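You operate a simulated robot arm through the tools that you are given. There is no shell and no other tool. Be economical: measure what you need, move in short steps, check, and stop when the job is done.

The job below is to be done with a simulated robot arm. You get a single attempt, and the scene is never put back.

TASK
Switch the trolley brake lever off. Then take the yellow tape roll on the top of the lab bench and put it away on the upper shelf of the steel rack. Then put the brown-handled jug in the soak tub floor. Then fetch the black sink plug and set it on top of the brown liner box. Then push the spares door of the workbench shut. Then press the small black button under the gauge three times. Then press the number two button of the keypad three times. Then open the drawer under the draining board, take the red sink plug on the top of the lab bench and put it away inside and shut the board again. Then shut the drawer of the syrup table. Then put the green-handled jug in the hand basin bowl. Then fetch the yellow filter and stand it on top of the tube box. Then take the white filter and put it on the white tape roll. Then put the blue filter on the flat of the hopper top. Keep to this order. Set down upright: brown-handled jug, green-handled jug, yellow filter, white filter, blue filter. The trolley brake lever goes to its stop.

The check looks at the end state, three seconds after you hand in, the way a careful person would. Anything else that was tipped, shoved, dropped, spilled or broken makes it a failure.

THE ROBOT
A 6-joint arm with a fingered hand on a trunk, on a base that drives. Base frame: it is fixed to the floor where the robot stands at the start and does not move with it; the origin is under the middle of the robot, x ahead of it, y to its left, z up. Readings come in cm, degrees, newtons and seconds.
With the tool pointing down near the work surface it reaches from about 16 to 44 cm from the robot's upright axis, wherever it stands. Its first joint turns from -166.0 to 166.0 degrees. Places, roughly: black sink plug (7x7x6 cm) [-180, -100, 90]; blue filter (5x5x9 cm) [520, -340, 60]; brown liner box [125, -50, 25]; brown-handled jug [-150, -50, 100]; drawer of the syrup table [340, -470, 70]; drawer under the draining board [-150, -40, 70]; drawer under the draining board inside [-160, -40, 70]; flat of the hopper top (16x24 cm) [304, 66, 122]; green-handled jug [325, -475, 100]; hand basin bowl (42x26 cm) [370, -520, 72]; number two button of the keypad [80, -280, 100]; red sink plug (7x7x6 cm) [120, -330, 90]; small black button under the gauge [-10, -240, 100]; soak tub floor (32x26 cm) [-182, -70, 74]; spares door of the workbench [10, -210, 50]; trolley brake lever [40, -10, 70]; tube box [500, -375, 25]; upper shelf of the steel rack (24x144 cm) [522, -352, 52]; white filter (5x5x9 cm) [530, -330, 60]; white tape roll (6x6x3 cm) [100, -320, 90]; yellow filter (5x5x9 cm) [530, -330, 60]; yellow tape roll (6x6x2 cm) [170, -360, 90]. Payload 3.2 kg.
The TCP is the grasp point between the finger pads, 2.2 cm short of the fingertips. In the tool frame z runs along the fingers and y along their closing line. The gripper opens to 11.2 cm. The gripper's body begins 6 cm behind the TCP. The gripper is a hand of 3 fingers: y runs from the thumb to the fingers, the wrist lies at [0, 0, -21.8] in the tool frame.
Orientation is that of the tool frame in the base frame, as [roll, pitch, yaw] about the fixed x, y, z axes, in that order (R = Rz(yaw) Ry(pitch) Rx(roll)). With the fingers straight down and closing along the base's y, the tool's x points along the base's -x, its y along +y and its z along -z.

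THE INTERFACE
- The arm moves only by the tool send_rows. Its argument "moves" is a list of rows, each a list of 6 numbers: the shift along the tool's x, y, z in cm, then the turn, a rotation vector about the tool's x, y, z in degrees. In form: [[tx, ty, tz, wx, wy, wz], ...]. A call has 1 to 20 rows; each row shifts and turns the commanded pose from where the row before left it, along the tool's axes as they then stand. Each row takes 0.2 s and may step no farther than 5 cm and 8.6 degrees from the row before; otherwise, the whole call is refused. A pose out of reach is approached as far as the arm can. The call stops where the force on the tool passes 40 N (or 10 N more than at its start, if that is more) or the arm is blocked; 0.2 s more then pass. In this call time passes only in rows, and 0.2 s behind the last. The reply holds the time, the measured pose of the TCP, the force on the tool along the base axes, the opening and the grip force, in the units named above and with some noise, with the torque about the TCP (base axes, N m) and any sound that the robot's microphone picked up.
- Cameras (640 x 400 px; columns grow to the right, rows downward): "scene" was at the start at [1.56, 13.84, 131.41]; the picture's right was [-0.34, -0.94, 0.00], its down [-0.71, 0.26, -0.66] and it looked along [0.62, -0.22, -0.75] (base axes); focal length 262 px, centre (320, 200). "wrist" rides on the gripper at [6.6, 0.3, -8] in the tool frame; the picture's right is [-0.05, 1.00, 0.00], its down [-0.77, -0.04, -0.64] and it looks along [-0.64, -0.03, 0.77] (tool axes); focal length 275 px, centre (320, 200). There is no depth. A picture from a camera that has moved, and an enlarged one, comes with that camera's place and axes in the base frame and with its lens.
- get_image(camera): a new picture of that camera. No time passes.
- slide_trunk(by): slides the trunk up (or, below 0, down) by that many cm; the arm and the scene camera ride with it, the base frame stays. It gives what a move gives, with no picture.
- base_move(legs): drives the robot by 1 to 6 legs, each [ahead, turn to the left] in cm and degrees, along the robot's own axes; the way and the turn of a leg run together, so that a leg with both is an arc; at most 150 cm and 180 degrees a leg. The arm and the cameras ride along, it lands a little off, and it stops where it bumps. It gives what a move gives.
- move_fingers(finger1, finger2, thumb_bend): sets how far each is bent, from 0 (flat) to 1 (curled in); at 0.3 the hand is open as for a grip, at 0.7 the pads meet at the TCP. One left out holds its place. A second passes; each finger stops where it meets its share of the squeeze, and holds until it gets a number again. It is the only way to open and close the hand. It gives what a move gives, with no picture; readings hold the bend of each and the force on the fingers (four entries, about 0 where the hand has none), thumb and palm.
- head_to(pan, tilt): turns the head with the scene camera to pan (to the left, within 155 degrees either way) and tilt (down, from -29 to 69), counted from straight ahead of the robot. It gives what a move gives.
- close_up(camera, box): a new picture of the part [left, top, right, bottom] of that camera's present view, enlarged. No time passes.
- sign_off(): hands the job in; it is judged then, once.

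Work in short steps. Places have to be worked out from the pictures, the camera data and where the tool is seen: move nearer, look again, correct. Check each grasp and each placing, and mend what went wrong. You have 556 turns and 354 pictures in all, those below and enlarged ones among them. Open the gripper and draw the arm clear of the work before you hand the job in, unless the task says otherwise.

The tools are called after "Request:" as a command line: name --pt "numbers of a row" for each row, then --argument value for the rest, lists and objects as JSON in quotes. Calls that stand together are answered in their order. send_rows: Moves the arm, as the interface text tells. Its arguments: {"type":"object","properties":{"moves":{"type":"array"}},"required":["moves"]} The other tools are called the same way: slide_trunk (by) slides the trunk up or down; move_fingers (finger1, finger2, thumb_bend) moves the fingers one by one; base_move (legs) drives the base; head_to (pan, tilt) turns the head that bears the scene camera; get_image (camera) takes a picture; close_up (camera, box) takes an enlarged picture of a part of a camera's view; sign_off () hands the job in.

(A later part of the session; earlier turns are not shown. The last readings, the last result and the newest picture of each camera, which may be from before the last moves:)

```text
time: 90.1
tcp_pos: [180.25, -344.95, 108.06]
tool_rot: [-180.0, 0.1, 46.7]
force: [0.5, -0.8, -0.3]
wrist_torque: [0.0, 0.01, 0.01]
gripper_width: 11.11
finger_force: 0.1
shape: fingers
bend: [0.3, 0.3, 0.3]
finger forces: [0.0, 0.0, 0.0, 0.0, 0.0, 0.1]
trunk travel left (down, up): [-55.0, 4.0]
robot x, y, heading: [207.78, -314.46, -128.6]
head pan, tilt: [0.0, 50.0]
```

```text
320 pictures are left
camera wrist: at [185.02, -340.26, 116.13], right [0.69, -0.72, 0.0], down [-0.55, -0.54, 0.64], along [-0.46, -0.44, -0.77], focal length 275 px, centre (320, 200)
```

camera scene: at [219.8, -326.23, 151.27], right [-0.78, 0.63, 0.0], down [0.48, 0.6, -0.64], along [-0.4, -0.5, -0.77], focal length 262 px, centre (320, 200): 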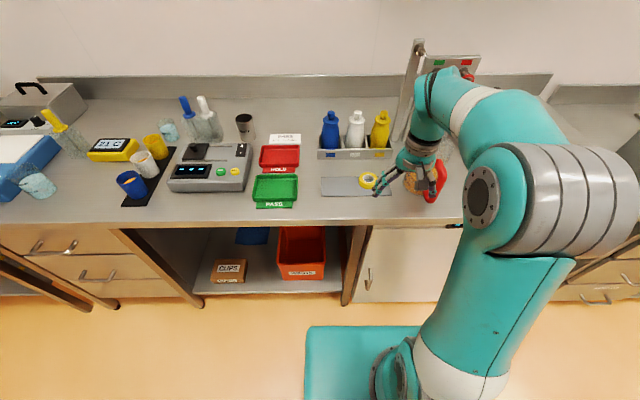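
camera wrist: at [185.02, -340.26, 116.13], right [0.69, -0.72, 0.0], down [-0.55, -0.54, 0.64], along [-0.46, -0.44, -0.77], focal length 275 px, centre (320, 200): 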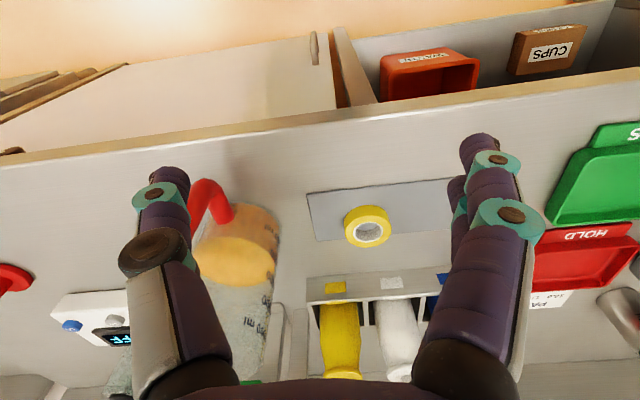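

The roll measures [171,-362,91]. A tall red-handled jug stands to its right, so I'll narrow the hand, shift left (tool +y), raise a touch, and drive 17 cm in.

Request:
move_fingers --finger1 0.41 --finger2 0.41 --thumb_bend 0.41

Request:
send_rows --pt "2 3 -3 0 0 0" --pt "2 3 -3 0 0 0"

Request:
base_move --legs '[[17, 0]]'

Request:
get_image --camera "wrist"

```text
time: 91.1
tcp_pos: [180.16, -344.95, 108.07]
tool_rot: [180.0, 0.1, 46.7]
force: [-0.9, 0.8, 0.0]
wrist_torque: [0.0, 0.0, 0.04]
gripper_width: 8.15
finger_force: 0.1
shape: fingers
bend: [0.41, 0.41, 0.41]
finger forces: [0.0, 0.0, 0.0, 0.0, 0.0, 0.0]
trunk travel left (down, up): [-55.0, 4.0]
robot x, y, heading: [208.16, -314.12, -128.8]
head pan, tilt: [0.0, 50.0]
```

```text
time: 91.7
tcp_pos: [187.51, -345.92, 113.71]
tool_rot: [-179.9, 0.1, 46.5]
force: [-0.7, 0.7, -0.3]
wrist_torque: [0.02, -0.01, -0.02]
gripper_width: 8.16
finger_force: 0.1
shape: fingers
bend: [0.41, 0.41, 0.41]
finger forces: [0.0, 0.0, 0.0, 0.0, 0.1, 0.1]
trunk travel left (down, up): [-55.0, 4.0]
robot x, y, heading: [207.87, -314.54, -129.0]
head pan, tilt: [0.0, 50.0]
```

```text
time: 93.1
tcp_pos: [176.8, -359.2, 113.64]
tool_rot: [179.9, 0.0, 46.8]
force: [0.1, -1.2, -0.3]
wrist_torque: [0.01, -0.03, -0.02]
gripper_width: 8.17
finger_force: 0.1
shape: fingers
bend: [0.41, 0.41, 0.41]
finger forces: [0.0, 0.1, 0.0, 0.0, 0.0, 0.0]
trunk travel left (down, up): [-55.0, 4.0]
robot x, y, heading: [197.22, -327.2, -128.8]
head pan, tilt: [0.0, 50.0]
```

```text
319 pictures are left
camera wrist: at [181.64, -354.53, 121.76], right [0.7, -0.72, 0.0], down [-0.55, -0.54, 0.64], along [-0.46, -0.44, -0.77], focal length 275 px, centre (320, 200)
```

wrist: 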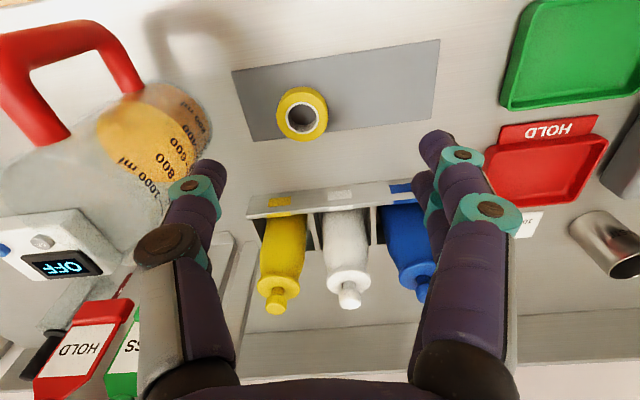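

The roll is at [171.1,-361.8]. I'll move above it, staying clear of the jug, and descend most of the way.

Request:
send_rows --pt "-2.9 -1.2 0 0 0 0" --pt "-2.9 -1.2 0 0 0 0" --pt "0 0 5 0 0 0" --pt "0 0 5 0 0 0" --pt "0 0 4 0 0 0"

Request:
get_image --camera "wrist"

Request:
get_image --camera "scene"

```text
time: 94.3
tcp_pos: [171.2, -361.75, 99.83]
tool_rot: [180.0, 0.1, 46.8]
force: [-0.2, -1.2, 0.2]
wrist_torque: [0.0, -0.02, 0.03]
gripper_width: 8.17
finger_force: 0.0
shape: fingers
bend: [0.41, 0.41, 0.41]
finger forces: [0.0, 0.1, 0.0, 0.0, 0.0, 0.1]
trunk travel left (down, up): [-55.0, 4.0]
robot x, y, heading: [197.55, -327.32, -128.8]
head pan, tilt: [0.0, 50.0]
```

```text
318 pictures are left
camera wrist: at [176.01, -357.01, 107.89], right [0.7, -0.72, 0.0], down [-0.55, -0.54, 0.64], along [-0.46, -0.44, -0.77], focal length 275 px, centre (320, 200)
```

wrist: 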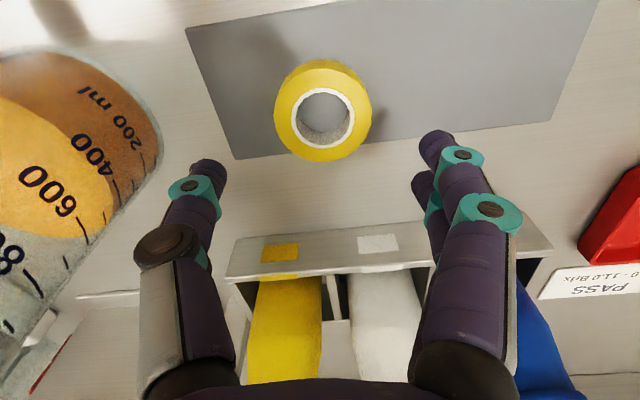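

```text
317 pictures are left
camera scene: at [209.36, -339.3, 151.27], right [-0.78, 0.62, 0.0], down [0.48, 0.6, -0.64], along [-0.4, -0.5, -0.77], focal length 262 px, centre (320, 200)
```

scene: 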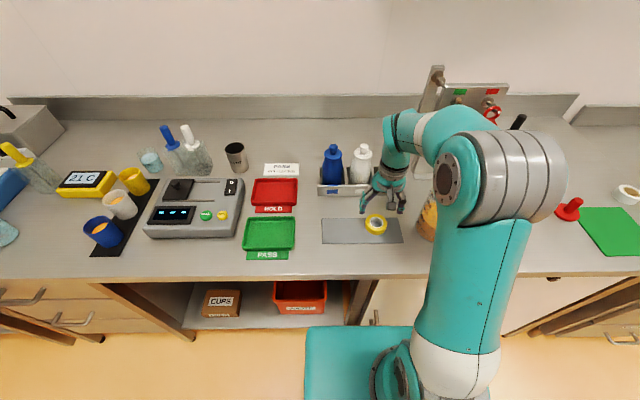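

The roll is centred between the fingers. I'll descend in small steps until just above the mat.

Request:
send_rows --pt "0 0 4 0 0 0" --pt "0 0 2 0 0 0" --pt "0 0 1 0 0 0"

Request:
get_image --camera "wrist"

```text
time: 95.1
tcp_pos: [171.34, -361.55, 93.02]
tool_rot: [180.0, 0.3, 46.7]
force: [0.3, 1.5, 17.1]
wrist_torque: [0.0, -0.16, 0.11]
gripper_width: 8.16
finger_force: 9.4
shape: fingers
bend: [0.41, 0.41, 0.41]
finger forces: [7.2, 3.6, 0.0, 0.1, 7.8, 0.1]
trunk travel left (down, up): [-55.0, 4.0]
robot x, y, heading: [197.46, -327.71, -128.8]
head pan, tilt: [0.0, 50.0]
```

```text
316 pictures are left
camera wrist: at [176.09, -356.9, 100.97], right [0.7, -0.72, 0.0], down [-0.55, -0.53, 0.64], along [-0.46, -0.45, -0.77], focal length 275 px, centre (320, 200)
```

wrist: 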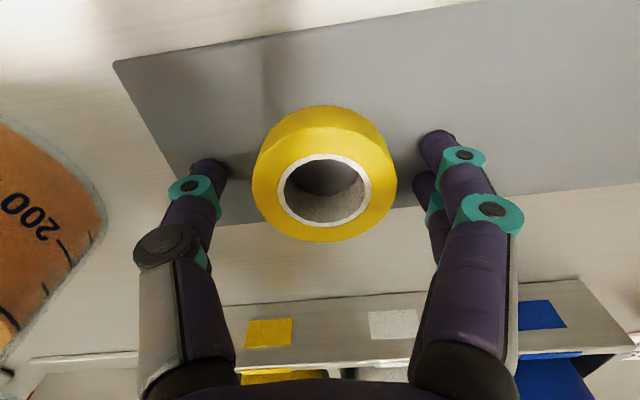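

The tips touched the mat. I'll lift 0.7 cm and close on the roll.

Request:
send_rows --pt "0 0 -0.7 0 0 0"

Request:
move_fingers --finger1 0.6 --finger2 0.6 --thumb_bend 0.6

Request:
send_rows --pt "0 0 -2 0 0 0" --pt "0 0 -3 0 0 0"

Request:
get_image --camera "wrist"

```text
time: 95.5
tcp_pos: [171.28, -361.64, 93.42]
tool_rot: [-180.0, 0.0, 46.8]
force: [0.5, -1.2, 0.1]
wrist_torque: [-0.02, 0.01, 0.0]
gripper_width: 8.12
finger_force: 0.1
shape: fingers
bend: [0.41, 0.41, 0.41]
finger forces: [0.0, 0.0, 0.0, 0.0, 0.1, 0.1]
trunk travel left (down, up): [-55.0, 4.0]
robot x, y, heading: [197.01, -327.75, -128.7]
head pan, tilt: [0.0, 50.0]
```

```text
time: 96.5
tcp_pos: [171.24, -361.68, 93.57]
tool_rot: [-180.0, 0.2, 46.8]
force: [0.0, -0.2, -0.2]
wrist_torque: [-0.03, 0.0, -0.01]
gripper_width: 5.09
finger_force: 9.0
shape: fingers
bend: [0.53, 0.53, 0.55]
finger forces: [4.5, 4.4, 0.0, 0.0, 8.7, 0.0]
trunk travel left (down, up): [-55.0, 4.0]
robot x, y, heading: [197.03, -327.59, -128.5]
head pan, tilt: [0.0, 50.0]
```

```text
time: 97.1
tcp_pos: [171.13, -361.63, 98.58]
tool_rot: [180.0, 0.2, 46.8]
force: [-0.5, 0.4, -1.1]
wrist_torque: [0.03, -0.03, 0.01]
gripper_width: 5.08
finger_force: 9.1
shape: fingers
bend: [0.53, 0.53, 0.55]
finger forces: [4.5, 4.4, 0.0, 0.0, 8.8, 0.0]
trunk travel left (down, up): [-55.0, 4.0]
robot x, y, heading: [197.18, -327.33, -128.7]
head pan, tilt: [0.0, 50.0]
```

```text
315 pictures are left
camera wrist: at [175.9, -357.05, 106.58], right [0.7, -0.72, 0.0], down [-0.55, -0.54, 0.64], along [-0.46, -0.44, -0.77], focal length 275 px, centre (320, 200)
```

wrist: 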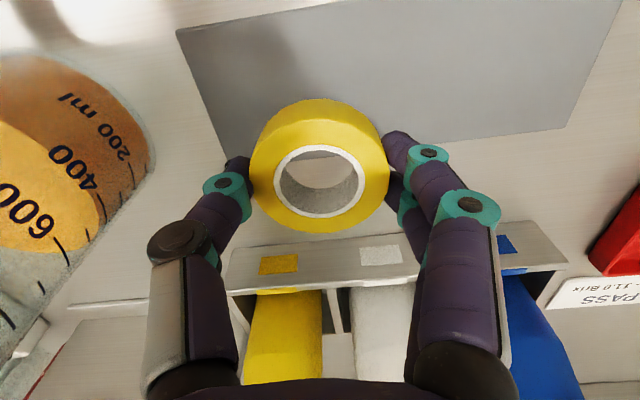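

The roll is held with about 9 N. I'll raise it clear, back away, and turn toward the steel rack.

Request:
send_rows --pt "0 0 -5 0 0 0" --pt "0 0 -5 0 0 0" --pt "0 0 -4 0 0 0"

Request:
base_move --legs '[[-60, 0], [0, 91.4], [60, 0]]'

Request:
head_to --pan 10 --tilt 25

Request:
get_image --camera "scene"

```text
time: 97.9
tcp_pos: [171.17, -361.52, 112.62]
tool_rot: [-179.9, 0.1, 46.8]
force: [-0.1, 0.0, -0.4]
wrist_torque: [-0.01, -0.02, -0.04]
gripper_width: 5.08
finger_force: 8.9
shape: fingers
bend: [0.53, 0.53, 0.55]
finger forces: [4.4, 4.5, 0.0, 0.0, 8.8, 0.0]
trunk travel left (down, up): [-55.0, 4.0]
robot x, y, heading: [196.83, -327.45, -128.8]
head pan, tilt: [0.0, 50.0]
```

```text
time: 108.1
tcp_pos: [315.97, -343.12, 112.61]
tool_rot: [-180.0, 0.0, 137.0]
force: [-0.1, 0.3, -0.2]
wrist_torque: [0.0, 0.01, -0.02]
gripper_width: 5.06
finger_force: 8.5
shape: fingers
bend: [0.53, 0.53, 0.55]
finger forces: [4.5, 4.4, 0.0, 0.1, 8.7, 0.1]
trunk travel left (down, up): [-55.0, 4.0]
robot x, y, heading: [281.83, -316.87, -38.3]
head pan, tilt: [0.0, 50.0]
```

```text
time: 109.0
tcp_pos: [315.96, -343.24, 112.58]
tool_rot: [180.0, 0.2, 136.9]
force: [0.0, 1.2, -1.4]
wrist_torque: [0.03, -0.01, -0.02]
gripper_width: 5.06
finger_force: 8.8
shape: fingers
bend: [0.53, 0.53, 0.55]
finger forces: [4.5, 4.5, 0.0, 0.0, 8.7, 0.0]
trunk travel left (down, up): [-55.0, 4.0]
robot x, y, heading: [281.62, -317.05, -38.4]
head pan, tilt: [10.0, 25.0]
```

```text
314 pictures are left
camera scene: at [295.74, -304.97, 155.01], right [-0.48, -0.88, 0.0], down [-0.37, 0.2, -0.91], along [0.8, -0.43, -0.42], focal length 262 px, centre (320, 200)
```

scene: 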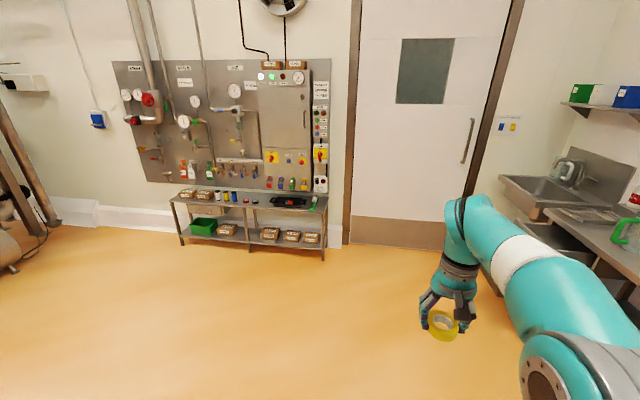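

The rack is the low two-shelf bench against the far wall, under the pipe board. I'll enlarge it.

Request:
close_up --camera "scene" --box '[160, 140, 340, 270]'

```text
3.08 times, centred on (250, 205) of scene
camera zoom: at [295.74, -304.97, 155.01], right [-0.48, -0.88, 0.0], down [-0.37, 0.2, -0.91], along [0.8, -0.43, -0.42], focal length 806 px, centre (535, 185)
```

zoom: 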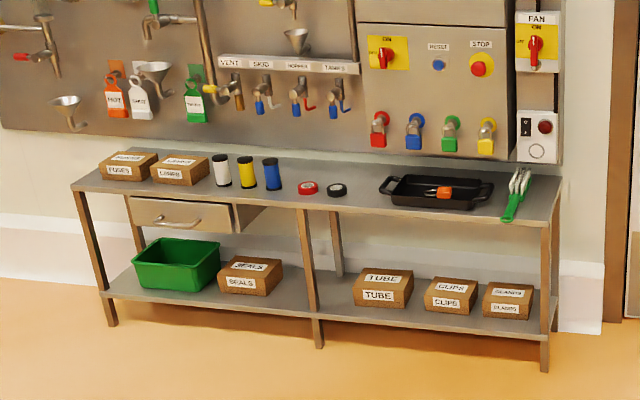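

The rack's upper shelf holds filters, two tape rolls, a tray and tongs, with a free gap between the black tape and the tray near L≈22. I'll drive diagonally there and face it.

Request:
base_move --legs '[[0, 32.6], [100, 0], [65, 0], [0, -31.5]]'

Request:
head_to --pan 0 --tilt 40

Request:
get_image --camera "scene"

```text
time: 120.6
tcp_pos: [481.31, -361.77, 112.61]
tool_rot: [-179.9, 0.1, 137.3]
force: [0.1, -0.2, -1.1]
wrist_torque: [0.03, -0.01, 0.03]
gripper_width: 5.06
finger_force: 9.3
shape: fingers
bend: [0.53, 0.53, 0.55]
finger forces: [4.6, 4.5, 0.0, 0.1, 8.8, 0.1]
trunk travel left (down, up): [-55.0, 4.0]
robot x, y, heading: [447.29, -336.12, -38.0]
head pan, tilt: [10.0, 25.0]
```

```text
time: 121.4
tcp_pos: [481.4, -361.72, 112.67]
tool_rot: [179.9, 0.0, 137.1]
force: [-0.3, 0.2, -0.1]
wrist_torque: [-0.01, 0.0, 0.02]
gripper_width: 5.06
finger_force: 8.6
shape: fingers
bend: [0.53, 0.53, 0.55]
finger forces: [4.5, 4.6, 0.0, 0.1, 8.7, 0.0]
trunk travel left (down, up): [-55.0, 4.0]
robot x, y, heading: [447.29, -335.7, -38.3]
head pan, tilt: [0.0, 40.0]
```

```text
312 pictures are left
camera scene: at [459.6, -324.53, 152.69], right [-0.62, -0.79, 0.0], down [-0.51, 0.4, -0.77], along [0.6, -0.47, -0.64], focal length 262 px, centre (320, 200)
```

scene: 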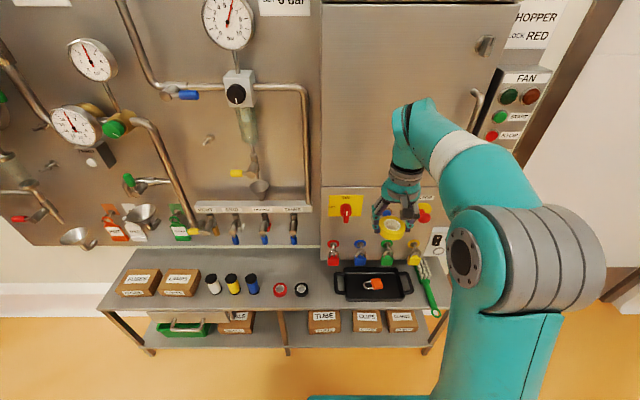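

Gap centre is about F 621, L 19 (≈[505,-361]), 11 cm wide. I'll turn the hand 90° so the fingers open front-to-back, then drive in 22 cm.

Request:
send_rows --pt "0 0 0 0 0 8.2" --pt "0 0 0 0 0 8.2" --pt "0 0 0 0 0 8.2" --pt "0 0 0 0 0 8.2" --pt "0 0 0 0 0 8.2" --pt "0 0 0 0 0 8.2" --pt "0 0 0 0 0 8.2" --pt "0 0 0 0 0 8.2" --pt "0 0 0 0 0 8.2" --pt "0 0 0 0 0 8.2" --pt "0 0 0 0 0 8.2"

Request:
get_image --camera "scene"

```text
time: 123.8
tcp_pos: [481.28, -361.78, 112.57]
tool_rot: [179.9, 0.1, 46.9]
force: [0.6, 0.1, 0.5]
wrist_torque: [0.01, 0.0, -0.01]
gripper_width: 5.04
finger_force: 8.4
shape: fingers
bend: [0.53, 0.53, 0.55]
finger forces: [4.5, 4.4, 0.0, 0.1, 8.7, 0.0]
trunk travel left (down, up): [-55.0, 4.0]
robot x, y, heading: [447.17, -335.78, -38.2]
head pan, tilt: [0.0, 40.0]
```

```text
311 pictures are left
camera scene: at [459.6, -324.54, 152.69], right [-0.62, -0.79, 0.0], down [-0.51, 0.4, -0.77], along [0.6, -0.47, -0.64], focal length 262 px, centre (320, 200)
```

scene: 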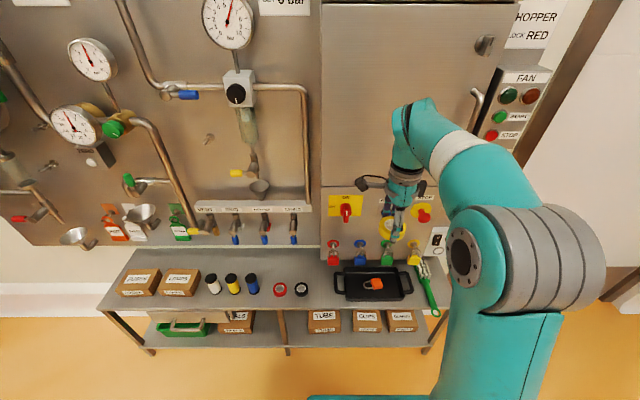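

The closing line now runs front-to-back. I'll drive in 22 cm, shift left over the gap, then lower the trunk.

Request:
base_move --legs '[[22, 0]]'

Request:
send_rows --pt "3 -0.5 0 0 0 0" --pt "3 -0.5 0 0 0 0" --pt "3 0 0 0 0 0" --pt "3 0 0 0 0 0" --pt "3 0 0 0 0 0"

Request:
slide_trunk --by -35

Request:
get_image --camera "scene"

Request:
get_image --camera "wrist"

```text
time: 125.4
tcp_pos: [498.38, -375.36, 112.53]
tool_rot: [-180.0, 0.0, 46.9]
force: [0.5, 0.2, -0.1]
wrist_torque: [0.01, 0.0, 0.02]
gripper_width: 5.06
finger_force: 8.9
shape: fingers
bend: [0.53, 0.53, 0.55]
finger forces: [4.6, 4.5, 0.1, 0.1, 8.8, 0.0]
trunk travel left (down, up): [-55.0, 4.0]
robot x, y, heading: [464.07, -349.23, -38.4]
head pan, tilt: [0.0, 40.0]
```

```text
time: 126.6
tcp_pos: [507.46, -363.17, 112.69]
tool_rot: [179.8, 0.0, 46.8]
force: [0.9, 0.0, -0.4]
wrist_torque: [-0.01, 0.0, 0.01]
gripper_width: 5.07
finger_force: 8.9
shape: fingers
bend: [0.53, 0.53, 0.55]
finger forces: [4.5, 4.5, 0.0, 0.0, 8.6, 0.1]
trunk travel left (down, up): [-55.0, 4.0]
robot x, y, heading: [464.13, -349.31, -38.1]
head pan, tilt: [0.0, 40.0]
```

```text
time: 130.1
tcp_pos: [507.32, -363.45, 77.72]
tool_rot: [180.0, 0.0, 46.9]
force: [0.5, -0.7, 0.0]
wrist_torque: [-0.02, 0.0, 0.01]
gripper_width: 5.04
finger_force: 9.4
shape: fingers
bend: [0.53, 0.53, 0.55]
finger forces: [4.5, 4.5, 0.0, 0.0, 8.7, 0.0]
trunk travel left (down, up): [-20.0, 39.0]
robot x, y, heading: [464.51, -349.48, -38.5]
head pan, tilt: [0.0, 40.0]
```

```text
310 pictures are left
camera scene: at [476.62, -337.95, 117.69], right [-0.62, -0.78, 0.0], down [-0.5, 0.4, -0.77], along [0.6, -0.47, -0.64], focal length 262 px, centre (320, 200)
```

scene: 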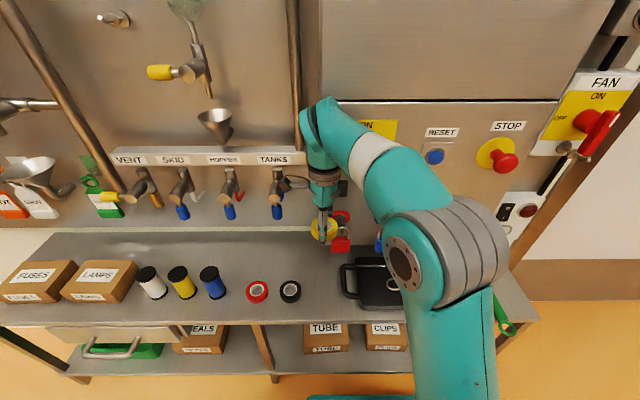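

```text
309 pictures are left
camera wrist: at [512.14, -358.71, 85.74], right [0.7, -0.72, 0.0], down [-0.55, -0.54, 0.64], along [-0.46, -0.44, -0.77], focal length 275 px, centre (320, 200)
```

wrist: 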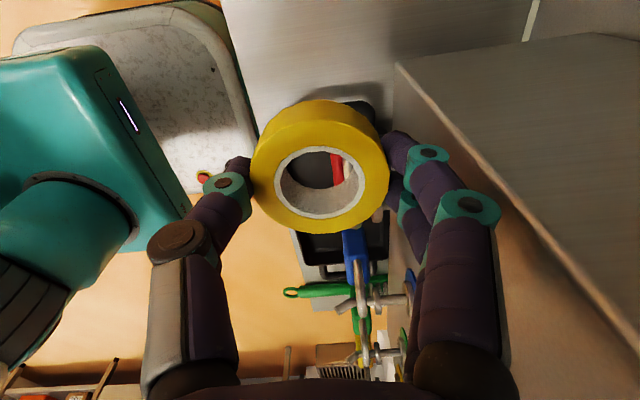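

The roll hangs over the gap but near the wall cabinet. I'll shift 2 cm toward me and 0.8 cm left, then lower further.

Request:
send_rows --pt "0.8 -2 0 0 0 0"

Request:
slide_trunk --by -17

Request:
get_image --camera "wrist"

Request:
get_image --camera "scene"

```text
time: 130.4
tcp_pos: [506.51, -361.41, 77.6]
tool_rot: [-180.0, 0.0, 46.9]
force: [-0.9, 0.5, -0.5]
wrist_torque: [-0.02, -0.01, 0.03]
gripper_width: 5.08
finger_force: 8.8
shape: fingers
bend: [0.53, 0.53, 0.55]
finger forces: [4.5, 4.6, 0.1, 0.1, 8.8, 0.0]
trunk travel left (down, up): [-20.0, 39.0]
robot x, y, heading: [464.24, -349.54, -38.2]
head pan, tilt: [0.0, 40.0]
```

```text
time: 132.4
tcp_pos: [506.3, -361.41, 60.6]
tool_rot: [180.0, 0.1, 47.0]
force: [0.1, -0.3, -0.1]
wrist_torque: [-0.01, 0.03, -0.01]
gripper_width: 5.09
finger_force: 9.3
shape: fingers
bend: [0.53, 0.53, 0.55]
finger forces: [4.5, 4.5, 0.0, 0.0, 8.8, 0.0]
trunk travel left (down, up): [-3.0, 56.0]
robot x, y, heading: [464.25, -349.41, -38.3]
head pan, tilt: [0.0, 40.0]
```

```text
308 pictures are left
camera wrist: at [511.15, -356.79, 68.72], right [0.7, -0.72, 0.0], down [-0.55, -0.54, 0.64], along [-0.46, -0.44, -0.77], focal length 275 px, centre (320, 200)
```

wrist: 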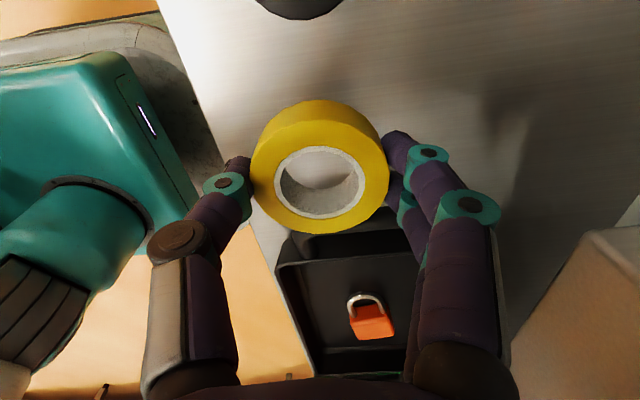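

```text
307 pictures are left
camera scene: at [476.62, -337.95, 100.69], right [-0.62, -0.78, 0.0], down [-0.5, 0.4, -0.77], along [0.6, -0.47, -0.64], focal length 262 px, centre (320, 200)
```

scene: 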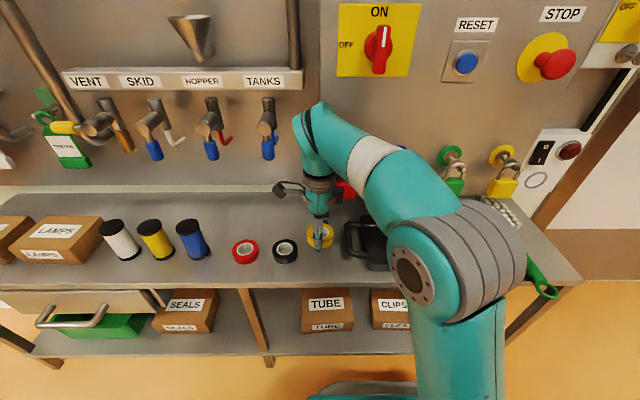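

The gap is clear by 2.5–3 cm each side. I'll lower with the arm until contact.

Request:
send_rows --pt "0 0 2 0 0 0" --pt "0 0 1.5 0 0 0" --pt "0 0 0.7 0 0 0"

Request:
close_up --camera "scene" --box '[220, 180, 400, 290]'

```text
time: 133.2
tcp_pos: [506.34, -361.47, 56.35]
tool_rot: [-180.0, -0.1, 46.8]
force: [1.6, 0.1, -1.1]
wrist_torque: [-0.02, 0.01, 0.0]
gripper_width: 5.07
finger_force: 8.6
shape: fingers
bend: [0.53, 0.53, 0.55]
finger forces: [4.5, 4.3, 0.0, 0.0, 8.7, 0.0]
trunk travel left (down, up): [-3.0, 56.0]
robot x, y, heading: [463.98, -349.32, -38.3]
head pan, tilt: [0.0, 40.0]
```

```text
3.56 times, centred on (310, 235) of scene
camera zoom: at [476.61, -337.95, 100.69], right [-0.62, -0.78, 0.0], down [-0.5, 0.4, -0.77], along [0.6, -0.47, -0.64], focal length 931 px, centre (356, 76)
```

zoom: 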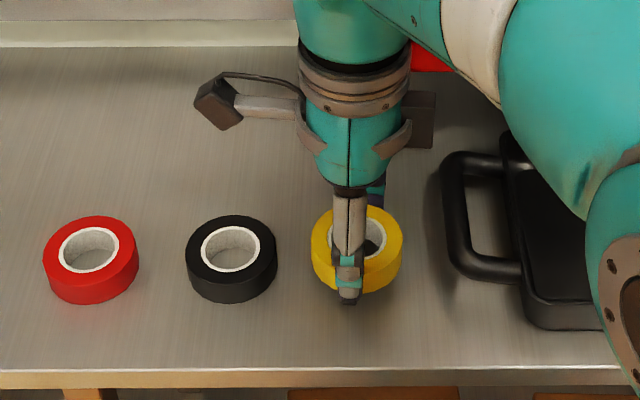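

Nearly down. I'll make smaller steps to touch.

Request:
send_rows --pt "0 0 0.5 0 0 0" --pt "0 0 0.4 0 0 0"

```text
time: 133.8
tcp_pos: [506.28, -361.42, 55.61]
tool_rot: [179.9, 0.0, 46.9]
force: [0.2, 0.3, 0.7]
wrist_torque: [0.01, 0.0, -0.02]
gripper_width: 5.05
finger_force: 8.5
shape: fingers
bend: [0.53, 0.53, 0.55]
finger forces: [4.6, 4.4, 0.0, 0.0, 8.7, 0.0]
trunk travel left (down, up): [-3.0, 56.0]
robot x, y, heading: [464.34, -349.6, -38.2]
head pan, tilt: [0.0, 40.0]
```

Request:
send_rows --pt "0 0 0.4 0 0 0" --pt "0 0 0.3 0 0 0" --pt "0 0 0.3 0 0 0"

```text
time: 134.6
tcp_pos: [506.34, -361.57, 54.79]
tool_rot: [179.7, -0.1, 46.8]
force: [-1.6, -3.5, 14.7]
wrist_torque: [-0.07, 0.02, -0.05]
gripper_width: 5.02
finger_force: 10.7
shape: fingers
bend: [0.54, 0.54, 0.55]
finger forces: [5.3, 5.8, 0.0, 0.1, 9.8, 0.0]
trunk travel left (down, up): [-3.0, 56.0]
robot x, y, heading: [464.15, -349.38, -38.1]
head pan, tilt: [0.0, 40.0]
```

The roll touches the shelf with 15 N. I'll ease up slightly, open, and lift away.

Request:
send_rows --pt "0 0 -0.3 0 0 0"

Request:
move_fingers --finger1 0.45 --finger2 0.45 --thumb_bend 0.45

Request:
send_rows --pt "0 0 -3 0 0 0" --pt "0 0 -4 0 0 0" --pt "0 0 -4 0 0 0"

Request:
get_image --camera "wrist"

```text
time: 135.0
tcp_pos: [506.25, -361.48, 54.76]
tool_rot: [179.9, 0.1, 46.7]
force: [0.7, -1.4, 8.1]
wrist_torque: [-0.05, -0.04, 0.01]
gripper_width: 5.06
finger_force: 9.5
shape: fingers
bend: [0.54, 0.54, 0.56]
finger forces: [5.5, 5.5, 0.1, 0.0, 8.3, 0.1]
trunk travel left (down, up): [-3.0, 56.0]
robot x, y, heading: [463.87, -349.27, -38.3]
head pan, tilt: [0.0, 40.0]
```

```text
time: 136.0
tcp_pos: [506.41, -361.49, 54.81]
tool_rot: [179.9, 0.1, 47.0]
force: [0.5, -0.4, -0.3]
wrist_torque: [0.0, -0.01, -0.04]
gripper_width: 6.88
finger_force: 0.1
shape: fingers
bend: [0.45, 0.45, 0.45]
finger forces: [0.0, 0.0, 0.1, 0.0, 0.1, 0.0]
trunk travel left (down, up): [-3.0, 56.0]
robot x, y, heading: [464.07, -349.31, -38.0]
head pan, tilt: [0.0, 40.0]
```

```text
time: 136.8
tcp_pos: [506.29, -361.46, 65.75]
tool_rot: [179.9, -0.1, 46.8]
force: [0.4, 0.9, -0.1]
wrist_torque: [0.02, -0.02, 0.0]
gripper_width: 6.91
finger_force: 0.0
shape: fingers
bend: [0.45, 0.45, 0.45]
finger forces: [0.0, 0.1, 0.0, 0.1, 0.0, 0.1]
trunk travel left (down, up): [-3.0, 56.0]
robot x, y, heading: [463.97, -349.42, -38.1]
head pan, tilt: [0.0, 40.0]
```

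```text
305 pictures are left
camera wrist: at [511.0, -356.81, 73.76], right [0.7, -0.72, 0.0], down [-0.55, -0.54, 0.64], along [-0.46, -0.44, -0.77], focal length 275 px, centre (320, 200)
```

wrist: 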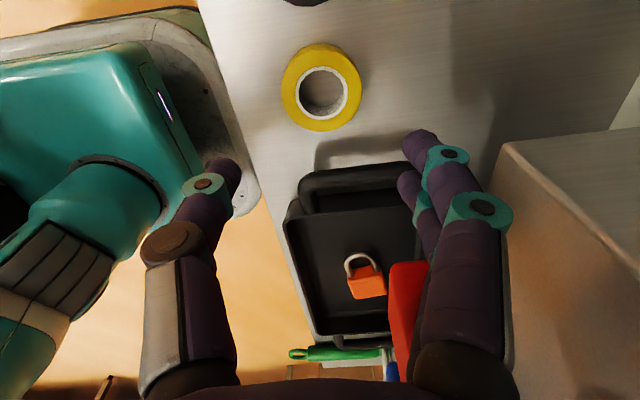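

The yellow roll rests flat on the shelf. Next is the brown-handled jug at the far sink unit, so I'll raise, back off, and drive down the corridor.

Request:
slide_trunk --by 45

Request:
base_move --legs '[[-40, 0], [0, -144], [140, 0], [0, -35], [150, 0], [120, 0]]'

Request:
head_to --pan 0 --tilt 25

Request:
get_image --camera "scene"

```text
refused: 45 is not a number from -40 to 40
```

```text
time: 166.0
tcp_pos: [23.0, -175.49, 65.67]
tool_rot: [180.0, 0.1, -126.3]
force: [-0.1, 0.1, 0.8]
wrist_torque: [-0.01, 0.01, -0.01]
gripper_width: 6.89
finger_force: 0.0
shape: fingers
bend: [0.45, 0.45, 0.45]
finger forces: [0.1, 0.0, 0.0, 0.0, 0.0, 0.0]
trunk travel left (down, up): [-3.0, 56.0]
robot x, y, heading: [66.6, -182.25, 148.2]
head pan, tilt: [0.0, 40.0]
```

```text
time: 166.8
tcp_pos: [23.0, -175.57, 65.8]
tool_rot: [179.9, 0.0, -126.3]
force: [0.0, -1.1, -0.2]
wrist_torque: [0.02, -0.01, -0.01]
gripper_width: 6.9
finger_force: 0.0
shape: fingers
bend: [0.45, 0.45, 0.45]
finger forces: [0.0, 0.0, 0.1, 0.1, 0.0, 0.0]
trunk travel left (down, up): [-3.0, 56.0]
robot x, y, heading: [66.34, -182.42, 148.3]
head pan, tilt: [0.0, 25.0]
```

```text
304 pictures are left
camera scene: at [55.12, -195.19, 103.01], right [0.52, 0.85, 0.0], down [0.36, -0.22, -0.91], along [-0.77, 0.47, -0.42], focal length 262 px, centre (320, 200)
```

scene: 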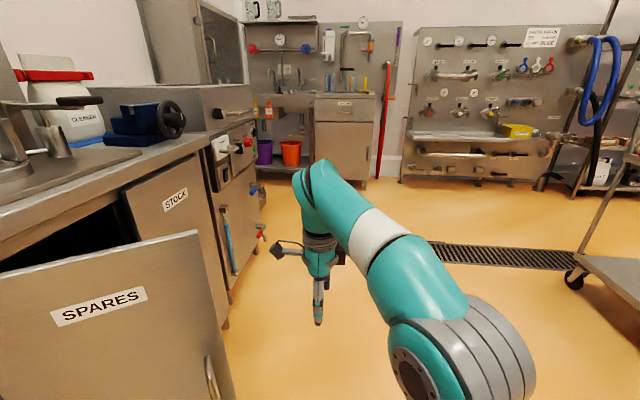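

The trunk raise was refused for being over 40 cm, but the shelf was cleared anyway. I'm in the corridor with the sink unit ahead, so I'll raise now, correct the heading and drive on to about 60 cm from the unit.

Request:
slide_trunk --by 40

Request:
base_move --legs '[[0, -6], [110, 0], [50, 0]]'

Request:
head_to --pan 15 --tilt 30

Request:
get_image --camera "scene"

```text
time: 170.6
tcp_pos: [22.87, -175.52, 105.77]
tool_rot: [179.9, -0.1, -126.2]
force: [-0.3, -0.4, -0.3]
wrist_torque: [0.01, 0.01, 0.03]
gripper_width: 6.87
finger_force: 0.1
shape: fingers
bend: [0.45, 0.45, 0.45]
finger forces: [0.0, 0.0, 0.0, 0.0, 0.1, 0.1]
trunk travel left (down, up): [-43.0, 16.0]
robot x, y, heading: [66.26, -182.67, 148.8]
head pan, tilt: [0.0, 25.0]
```

```text
time: 179.3
tcp_pos: [-104.47, -76.77, 105.73]
tool_rot: [179.9, 0.0, -131.0]
force: [-0.2, -0.2, 0.0]
wrist_torque: [-0.01, -0.01, 0.0]
gripper_width: 6.86
finger_force: 0.1
shape: fingers
bend: [0.45, 0.45, 0.45]
finger forces: [0.0, 0.0, 0.0, 0.1, 0.1, 0.1]
trunk travel left (down, up): [-43.0, 16.0]
robot x, y, heading: [-61.51, -87.34, 143.6]
head pan, tilt: [0.0, 25.0]
```

```text
time: 180.1
tcp_pos: [-104.43, -76.76, 105.64]
tool_rot: [179.9, 0.0, -131.1]
force: [0.8, -1.2, 0.3]
wrist_torque: [0.01, -0.01, -0.01]
gripper_width: 6.92
finger_force: 0.2
shape: fingers
bend: [0.45, 0.45, 0.45]
finger forces: [0.0, 0.1, 0.0, 0.0, 0.0, 0.0]
trunk travel left (down, up): [-43.0, 16.0]
robot x, y, heading: [-62.22, -87.36, 143.7]
head pan, tilt: [15.0, 30.0]
```

```text
303 pictures are left
camera scene: at [-75.08, -101.18, 142.22], right [0.36, 0.93, 0.0], down [0.47, -0.18, -0.87], along [-0.81, 0.32, -0.5], focal length 262 px, centre (320, 200)
```

scene: 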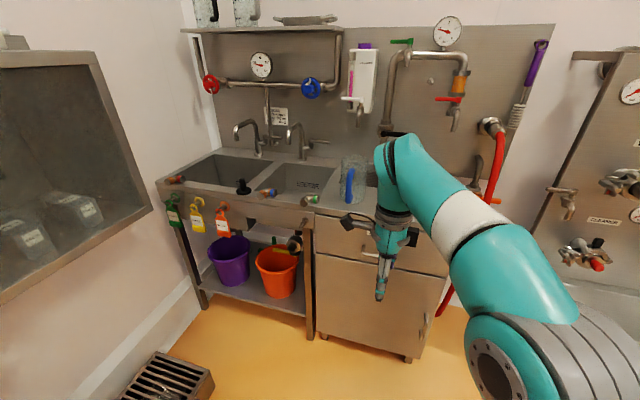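

The unit has two basins, with a black plug on the front rim and a blue-handled jug on the draining board. I'll zoom in, and move the arm's view aside by panning afterward.

Request:
close_up --camera "scene" --box '[150, 100, 410, 262]'

Request:
get_image --camera "wrist"

```text
2.46 times, centred on (280, 181) of scene
camera zoom: at [-75.08, -101.18, 142.22], right [0.36, 0.93, 0.0], down [0.47, -0.18, -0.87], along [-0.81, 0.32, -0.5], focal length 644 px, centre (418, 247)
```

zoom: 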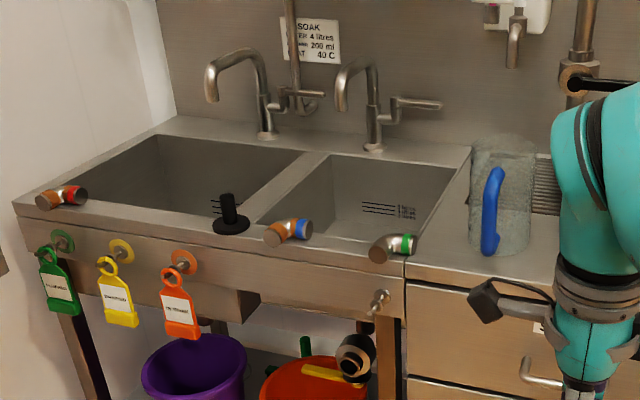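

```text
301 pictures are left
camera wrist: at [-109.01, -81.47, 113.72], right [-0.72, 0.69, 0.0], down [0.53, 0.56, 0.64], along [0.44, 0.46, -0.77], focal length 275 px, centre (320, 200)
```

wrist: 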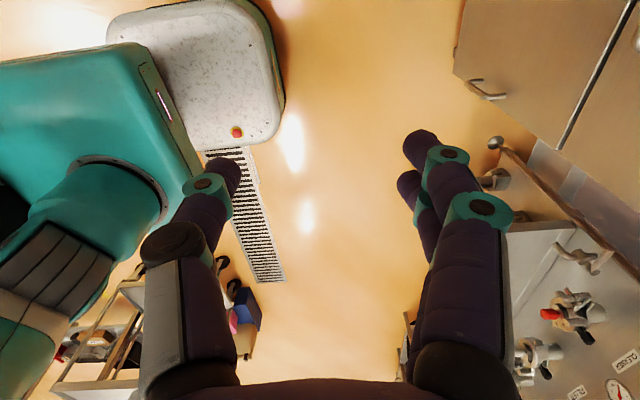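

I'll rotate the hand back so the wrist camera looks forward, then take a look at the draining board.

Request:
send_rows --pt "0 0 0 0 0 -8.2" --pt "0 0 0 0 0 -8.2" --pt "0 0 0 0 0 -8.2" --pt "0 0 0 0 0 -8.2" --pt "0 0 0 0 0 -8.2" --pt "0 0 0 0 0 -8.2" --pt "0 0 0 0 0 -8.2" --pt "0 0 0 0 0 -8.2" --pt "0 0 0 0 0 -8.2" --pt "0 0 0 0 0 -8.2" --pt "0 0 0 0 0 -8.2"

Request:
get_image --camera "wrist"

```text
time: 182.5
tcp_pos: [-104.43, -76.7, 105.67]
tool_rot: [180.0, 0.1, -40.8]
force: [0.1, -0.2, 0.4]
wrist_torque: [-0.02, -0.01, 0.01]
gripper_width: 6.89
finger_force: 0.1
shape: fingers
bend: [0.45, 0.45, 0.45]
finger forces: [0.0, 0.0, 0.0, 0.1, 0.0, 0.0]
trunk travel left (down, up): [-43.0, 16.0]
robot x, y, heading: [-61.84, -87.25, 143.7]
head pan, tilt: [15.0, 30.0]
```

```text
300 pictures are left
camera wrist: at [-99.55, -81.22, 113.73], right [-0.69, -0.73, 0.0], down [-0.56, 0.53, 0.64], along [-0.46, 0.44, -0.77], focal length 275 px, centre (320, 200)
```

wrist: 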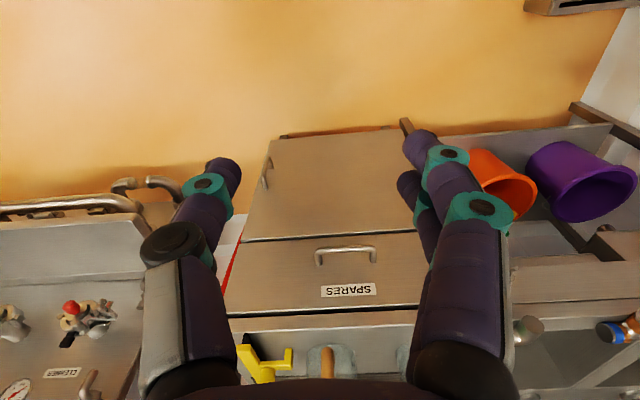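

The draining board's drawer is labelled SPARES, and a brown-handled jug stands on top. I'll raise the trunk and drive 33 cm closer for a better view.

Request:
slide_trunk --by 14

Request:
base_move --legs '[[33, -1]]'

Request:
get_image --camera "wrist"

Request:
head_to --pan -5 --tilt 50

Request:
get_image --camera "scene"

```text
time: 184.1
tcp_pos: [-104.36, -76.67, 119.63]
tool_rot: [-180.0, 0.1, -40.9]
force: [0.1, -0.3, 0.1]
wrist_torque: [-0.01, 0.04, 0.06]
gripper_width: 6.9
finger_force: 0.0
shape: fingers
bend: [0.45, 0.45, 0.45]
finger forces: [0.0, 0.0, 0.1, 0.1, 0.0, 0.1]
trunk travel left (down, up): [-57.0, 2.0]
robot x, y, heading: [-62.0, -87.16, 143.4]
head pan, tilt: [15.0, 30.0]
```

```text
time: 186.3
tcp_pos: [-130.54, -57.01, 119.63]
tool_rot: [-179.9, 0.0, -41.4]
force: [-0.3, 0.5, 1.3]
wrist_torque: [-0.04, 0.0, 0.03]
gripper_width: 6.9
finger_force: 0.1
shape: fingers
bend: [0.45, 0.45, 0.45]
finger forces: [0.0, 0.0, 0.1, 0.0, 0.1, 0.0]
trunk travel left (down, up): [-57.0, 2.0]
robot x, y, heading: [-87.9, -68.34, 143.5]
head pan, tilt: [15.0, 30.0]
```

```text
299 pictures are left
camera wrist: at [-125.66, -61.68, 127.71], right [-0.69, -0.72, 0.0], down [-0.56, 0.54, 0.64], along [-0.46, 0.44, -0.77], focal length 275 px, centre (320, 200)
```

wrist: 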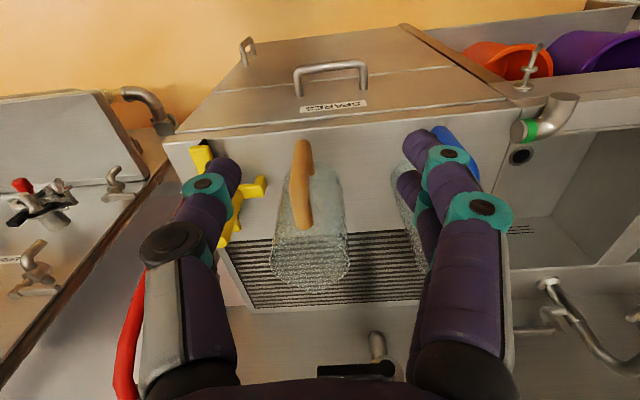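

```text
time: 187.1
tcp_pos: [-130.42, -57.21, 119.71]
tool_rot: [-180.0, 0.1, -41.2]
force: [-0.1, 0.5, 0.1]
wrist_torque: [-0.01, -0.01, 0.0]
gripper_width: 6.86
finger_force: 0.0
shape: fingers
bend: [0.45, 0.45, 0.45]
finger forces: [0.1, 0.1, 0.0, 0.0, 0.0, 0.1]
trunk travel left (down, up): [-57.0, 2.0]
robot x, y, heading: [-87.8, -67.91, 143.3]
head pan, tilt: [-5.0, 50.0]
```

```text
298 pictures are left
camera scene: at [-98.61, -80.04, 153.27], right [0.66, 0.75, 0.0], down [0.57, -0.51, -0.64], along [-0.48, 0.43, -0.77], focal length 262 px, centre (320, 200)
```

scene: 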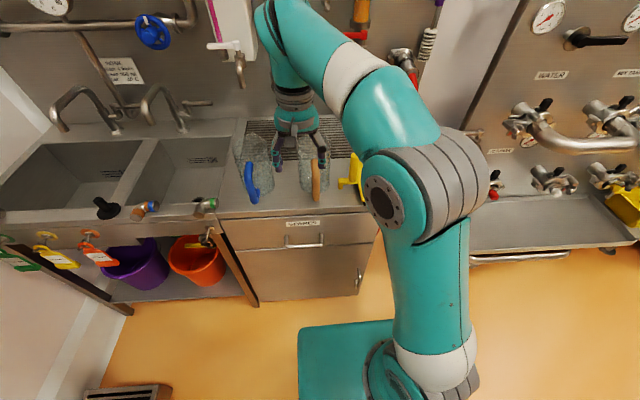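

The brown jug's handle faces me and it looks empty. I'll zoom in on it with both cameras.

Request:
close_up --camera "wrist" --box '[220, 110, 440, 310]'

Request:
close_up --camera "scene" --box '[220, 110, 380, 220]'

```text
2.00 times, centred on (330, 210) of wrist
camera zoom: at [-125.61, -61.72, 127.73], right [-0.69, -0.72, 0.0], down [-0.56, 0.54, 0.64], along [-0.46, 0.44, -0.77], focal length 551 px, centre (300, 180)
```

zoom: 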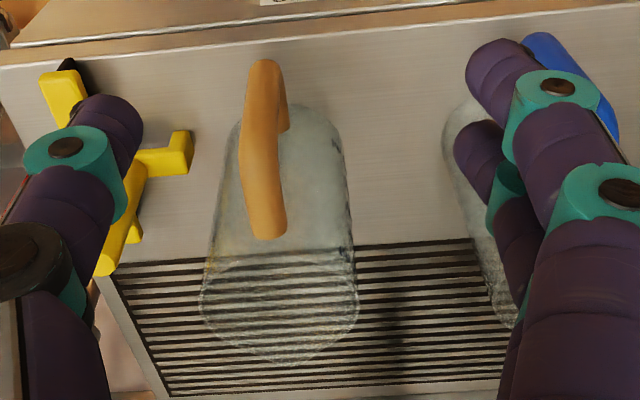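

```text
3.64 times, centred on (300, 165) of scene
camera zoom: at [-98.61, -80.04, 153.27], right [0.66, 0.75, 0.0], down [0.57, -0.51, -0.64], along [-0.48, 0.43, -0.77], focal length 952 px, centre (393, 327)
```

zoom: 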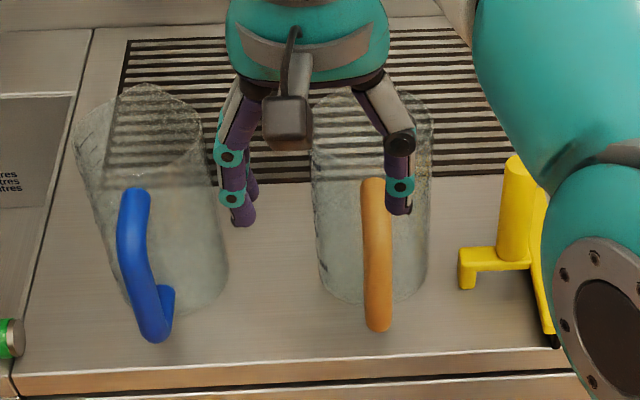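

The jug's rim centre is about [-145.7,-40.3,105], 10 cm across, on a board at z≈89. Its handle points toward me and the blue jug is 18 cm to its left. I'll drive in 21 cm and open the hand fully.

Request:
base_move --legs '[[21, 0]]'

Request:
move_fingers --finger1 0.28 --finger2 0.28 --thumb_bend 0.28

Request:
get_image --camera "wrist"

Request:
get_image --camera "scene"

```text
time: 188.8
tcp_pos: [-147.32, -44.35, 119.64]
tool_rot: [-180.0, 0.0, -41.5]
force: [-0.2, 0.0, 0.4]
wrist_torque: [-0.03, 0.01, -0.01]
gripper_width: 6.88
finger_force: 0.1
shape: fingers
bend: [0.45, 0.45, 0.45]
finger forces: [0.0, 0.0, 0.0, 0.1, 0.0, 0.1]
trunk travel left (down, up): [-57.0, 2.0]
robot x, y, heading: [-105.11, -55.25, 143.1]
head pan, tilt: [-5.0, 50.0]
```

```text
time: 189.8
tcp_pos: [-147.29, -44.3, 119.65]
tool_rot: [180.0, 0.0, -41.5]
force: [0.0, 0.6, 0.4]
wrist_torque: [-0.01, -0.01, 0.04]
gripper_width: 11.47
finger_force: 0.0
shape: fingers
bend: [0.28, 0.28, 0.28]
finger forces: [0.1, 0.0, 0.0, 0.0, 0.1, 0.1]
trunk travel left (down, up): [-57.0, 2.0]
robot x, y, heading: [-105.2, -55.48, 143.3]
head pan, tilt: [-5.0, 50.0]
```

```text
295 pictures are left
camera wrist: at [-142.56, -48.95, 127.73], right [-0.7, -0.72, 0.0], down [-0.55, 0.54, 0.64], along [-0.46, 0.44, -0.77], focal length 275 px, centre (320, 200)
```

wrist: 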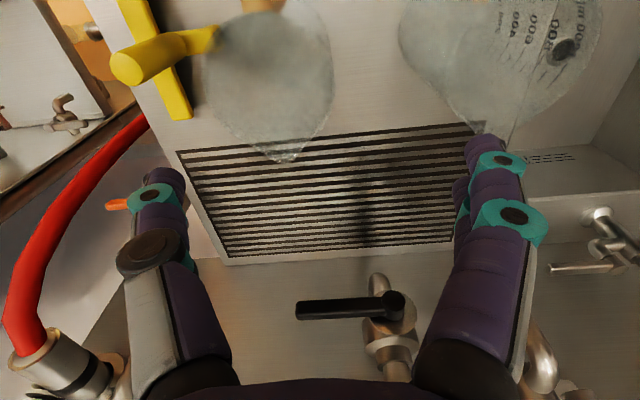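

```text
294 pictures are left
camera scene: at [-115.6, -67.34, 153.27], right [0.67, 0.75, 0.0], down [0.57, -0.51, -0.64], along [-0.48, 0.43, -0.77], focal length 262 px, centre (320, 200)
```

scene: 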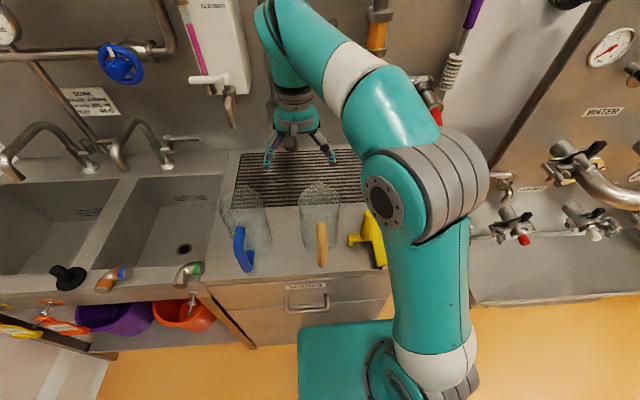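

A yellow bracket reaches close to the jug's right side, so I'll rotate the hand 30° to let the thumb pass behind it. Then I'll centre over the jug.

Request:
send_rows --pt "-0.7 -2 0 0 0 0" --pt "-0.7 -2 0 0 0 0" --pt "0 0 0 0 0 -7.5" --pt "0 0 0 0 0 -7.5" --pt "0 0 0 0 0 -7.5" --pt "0 0 0 0 0 -7.5"

Request:
get_image --camera "wrist"

Request:
close_up --camera "scene" --box '[210, 100, 400, 290]'

```text
time: 191.2
tcp_pos: [-145.67, -40.5, 119.63]
tool_rot: [-180.0, 0.1, -11.3]
force: [0.5, -0.2, -0.2]
wrist_torque: [0.0, 0.01, -0.01]
gripper_width: 11.46
finger_force: 0.1
shape: fingers
bend: [0.28, 0.28, 0.28]
finger forces: [0.1, 0.0, 0.1, 0.0, 0.0, 0.1]
trunk travel left (down, up): [-57.0, 2.0]
robot x, y, heading: [-105.14, -55.38, 143.1]
head pan, tilt: [-5.0, 50.0]
```

```text
293 pictures are left
camera wrist: at [-139.32, -42.01, 127.71], right [-0.24, -0.97, 0.0], down [-0.75, 0.19, 0.64], along [-0.62, 0.15, -0.77], focal length 275 px, centre (320, 200)
```

wrist: 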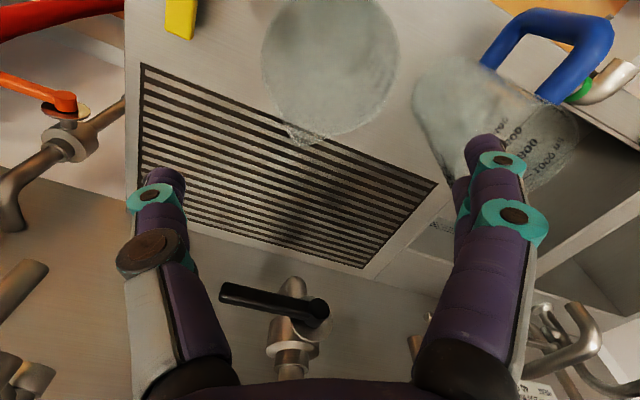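

```text
2.11 times, centred on (305, 195) of scene
camera zoom: at [-115.6, -67.34, 153.27], right [0.67, 0.75, 0.0], down [0.57, -0.51, -0.64], along [-0.48, 0.43, -0.77], focal length 551 px, centre (352, 210)
```

zoom: 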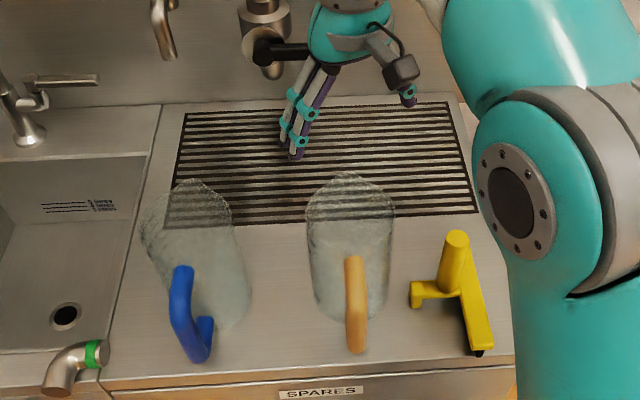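

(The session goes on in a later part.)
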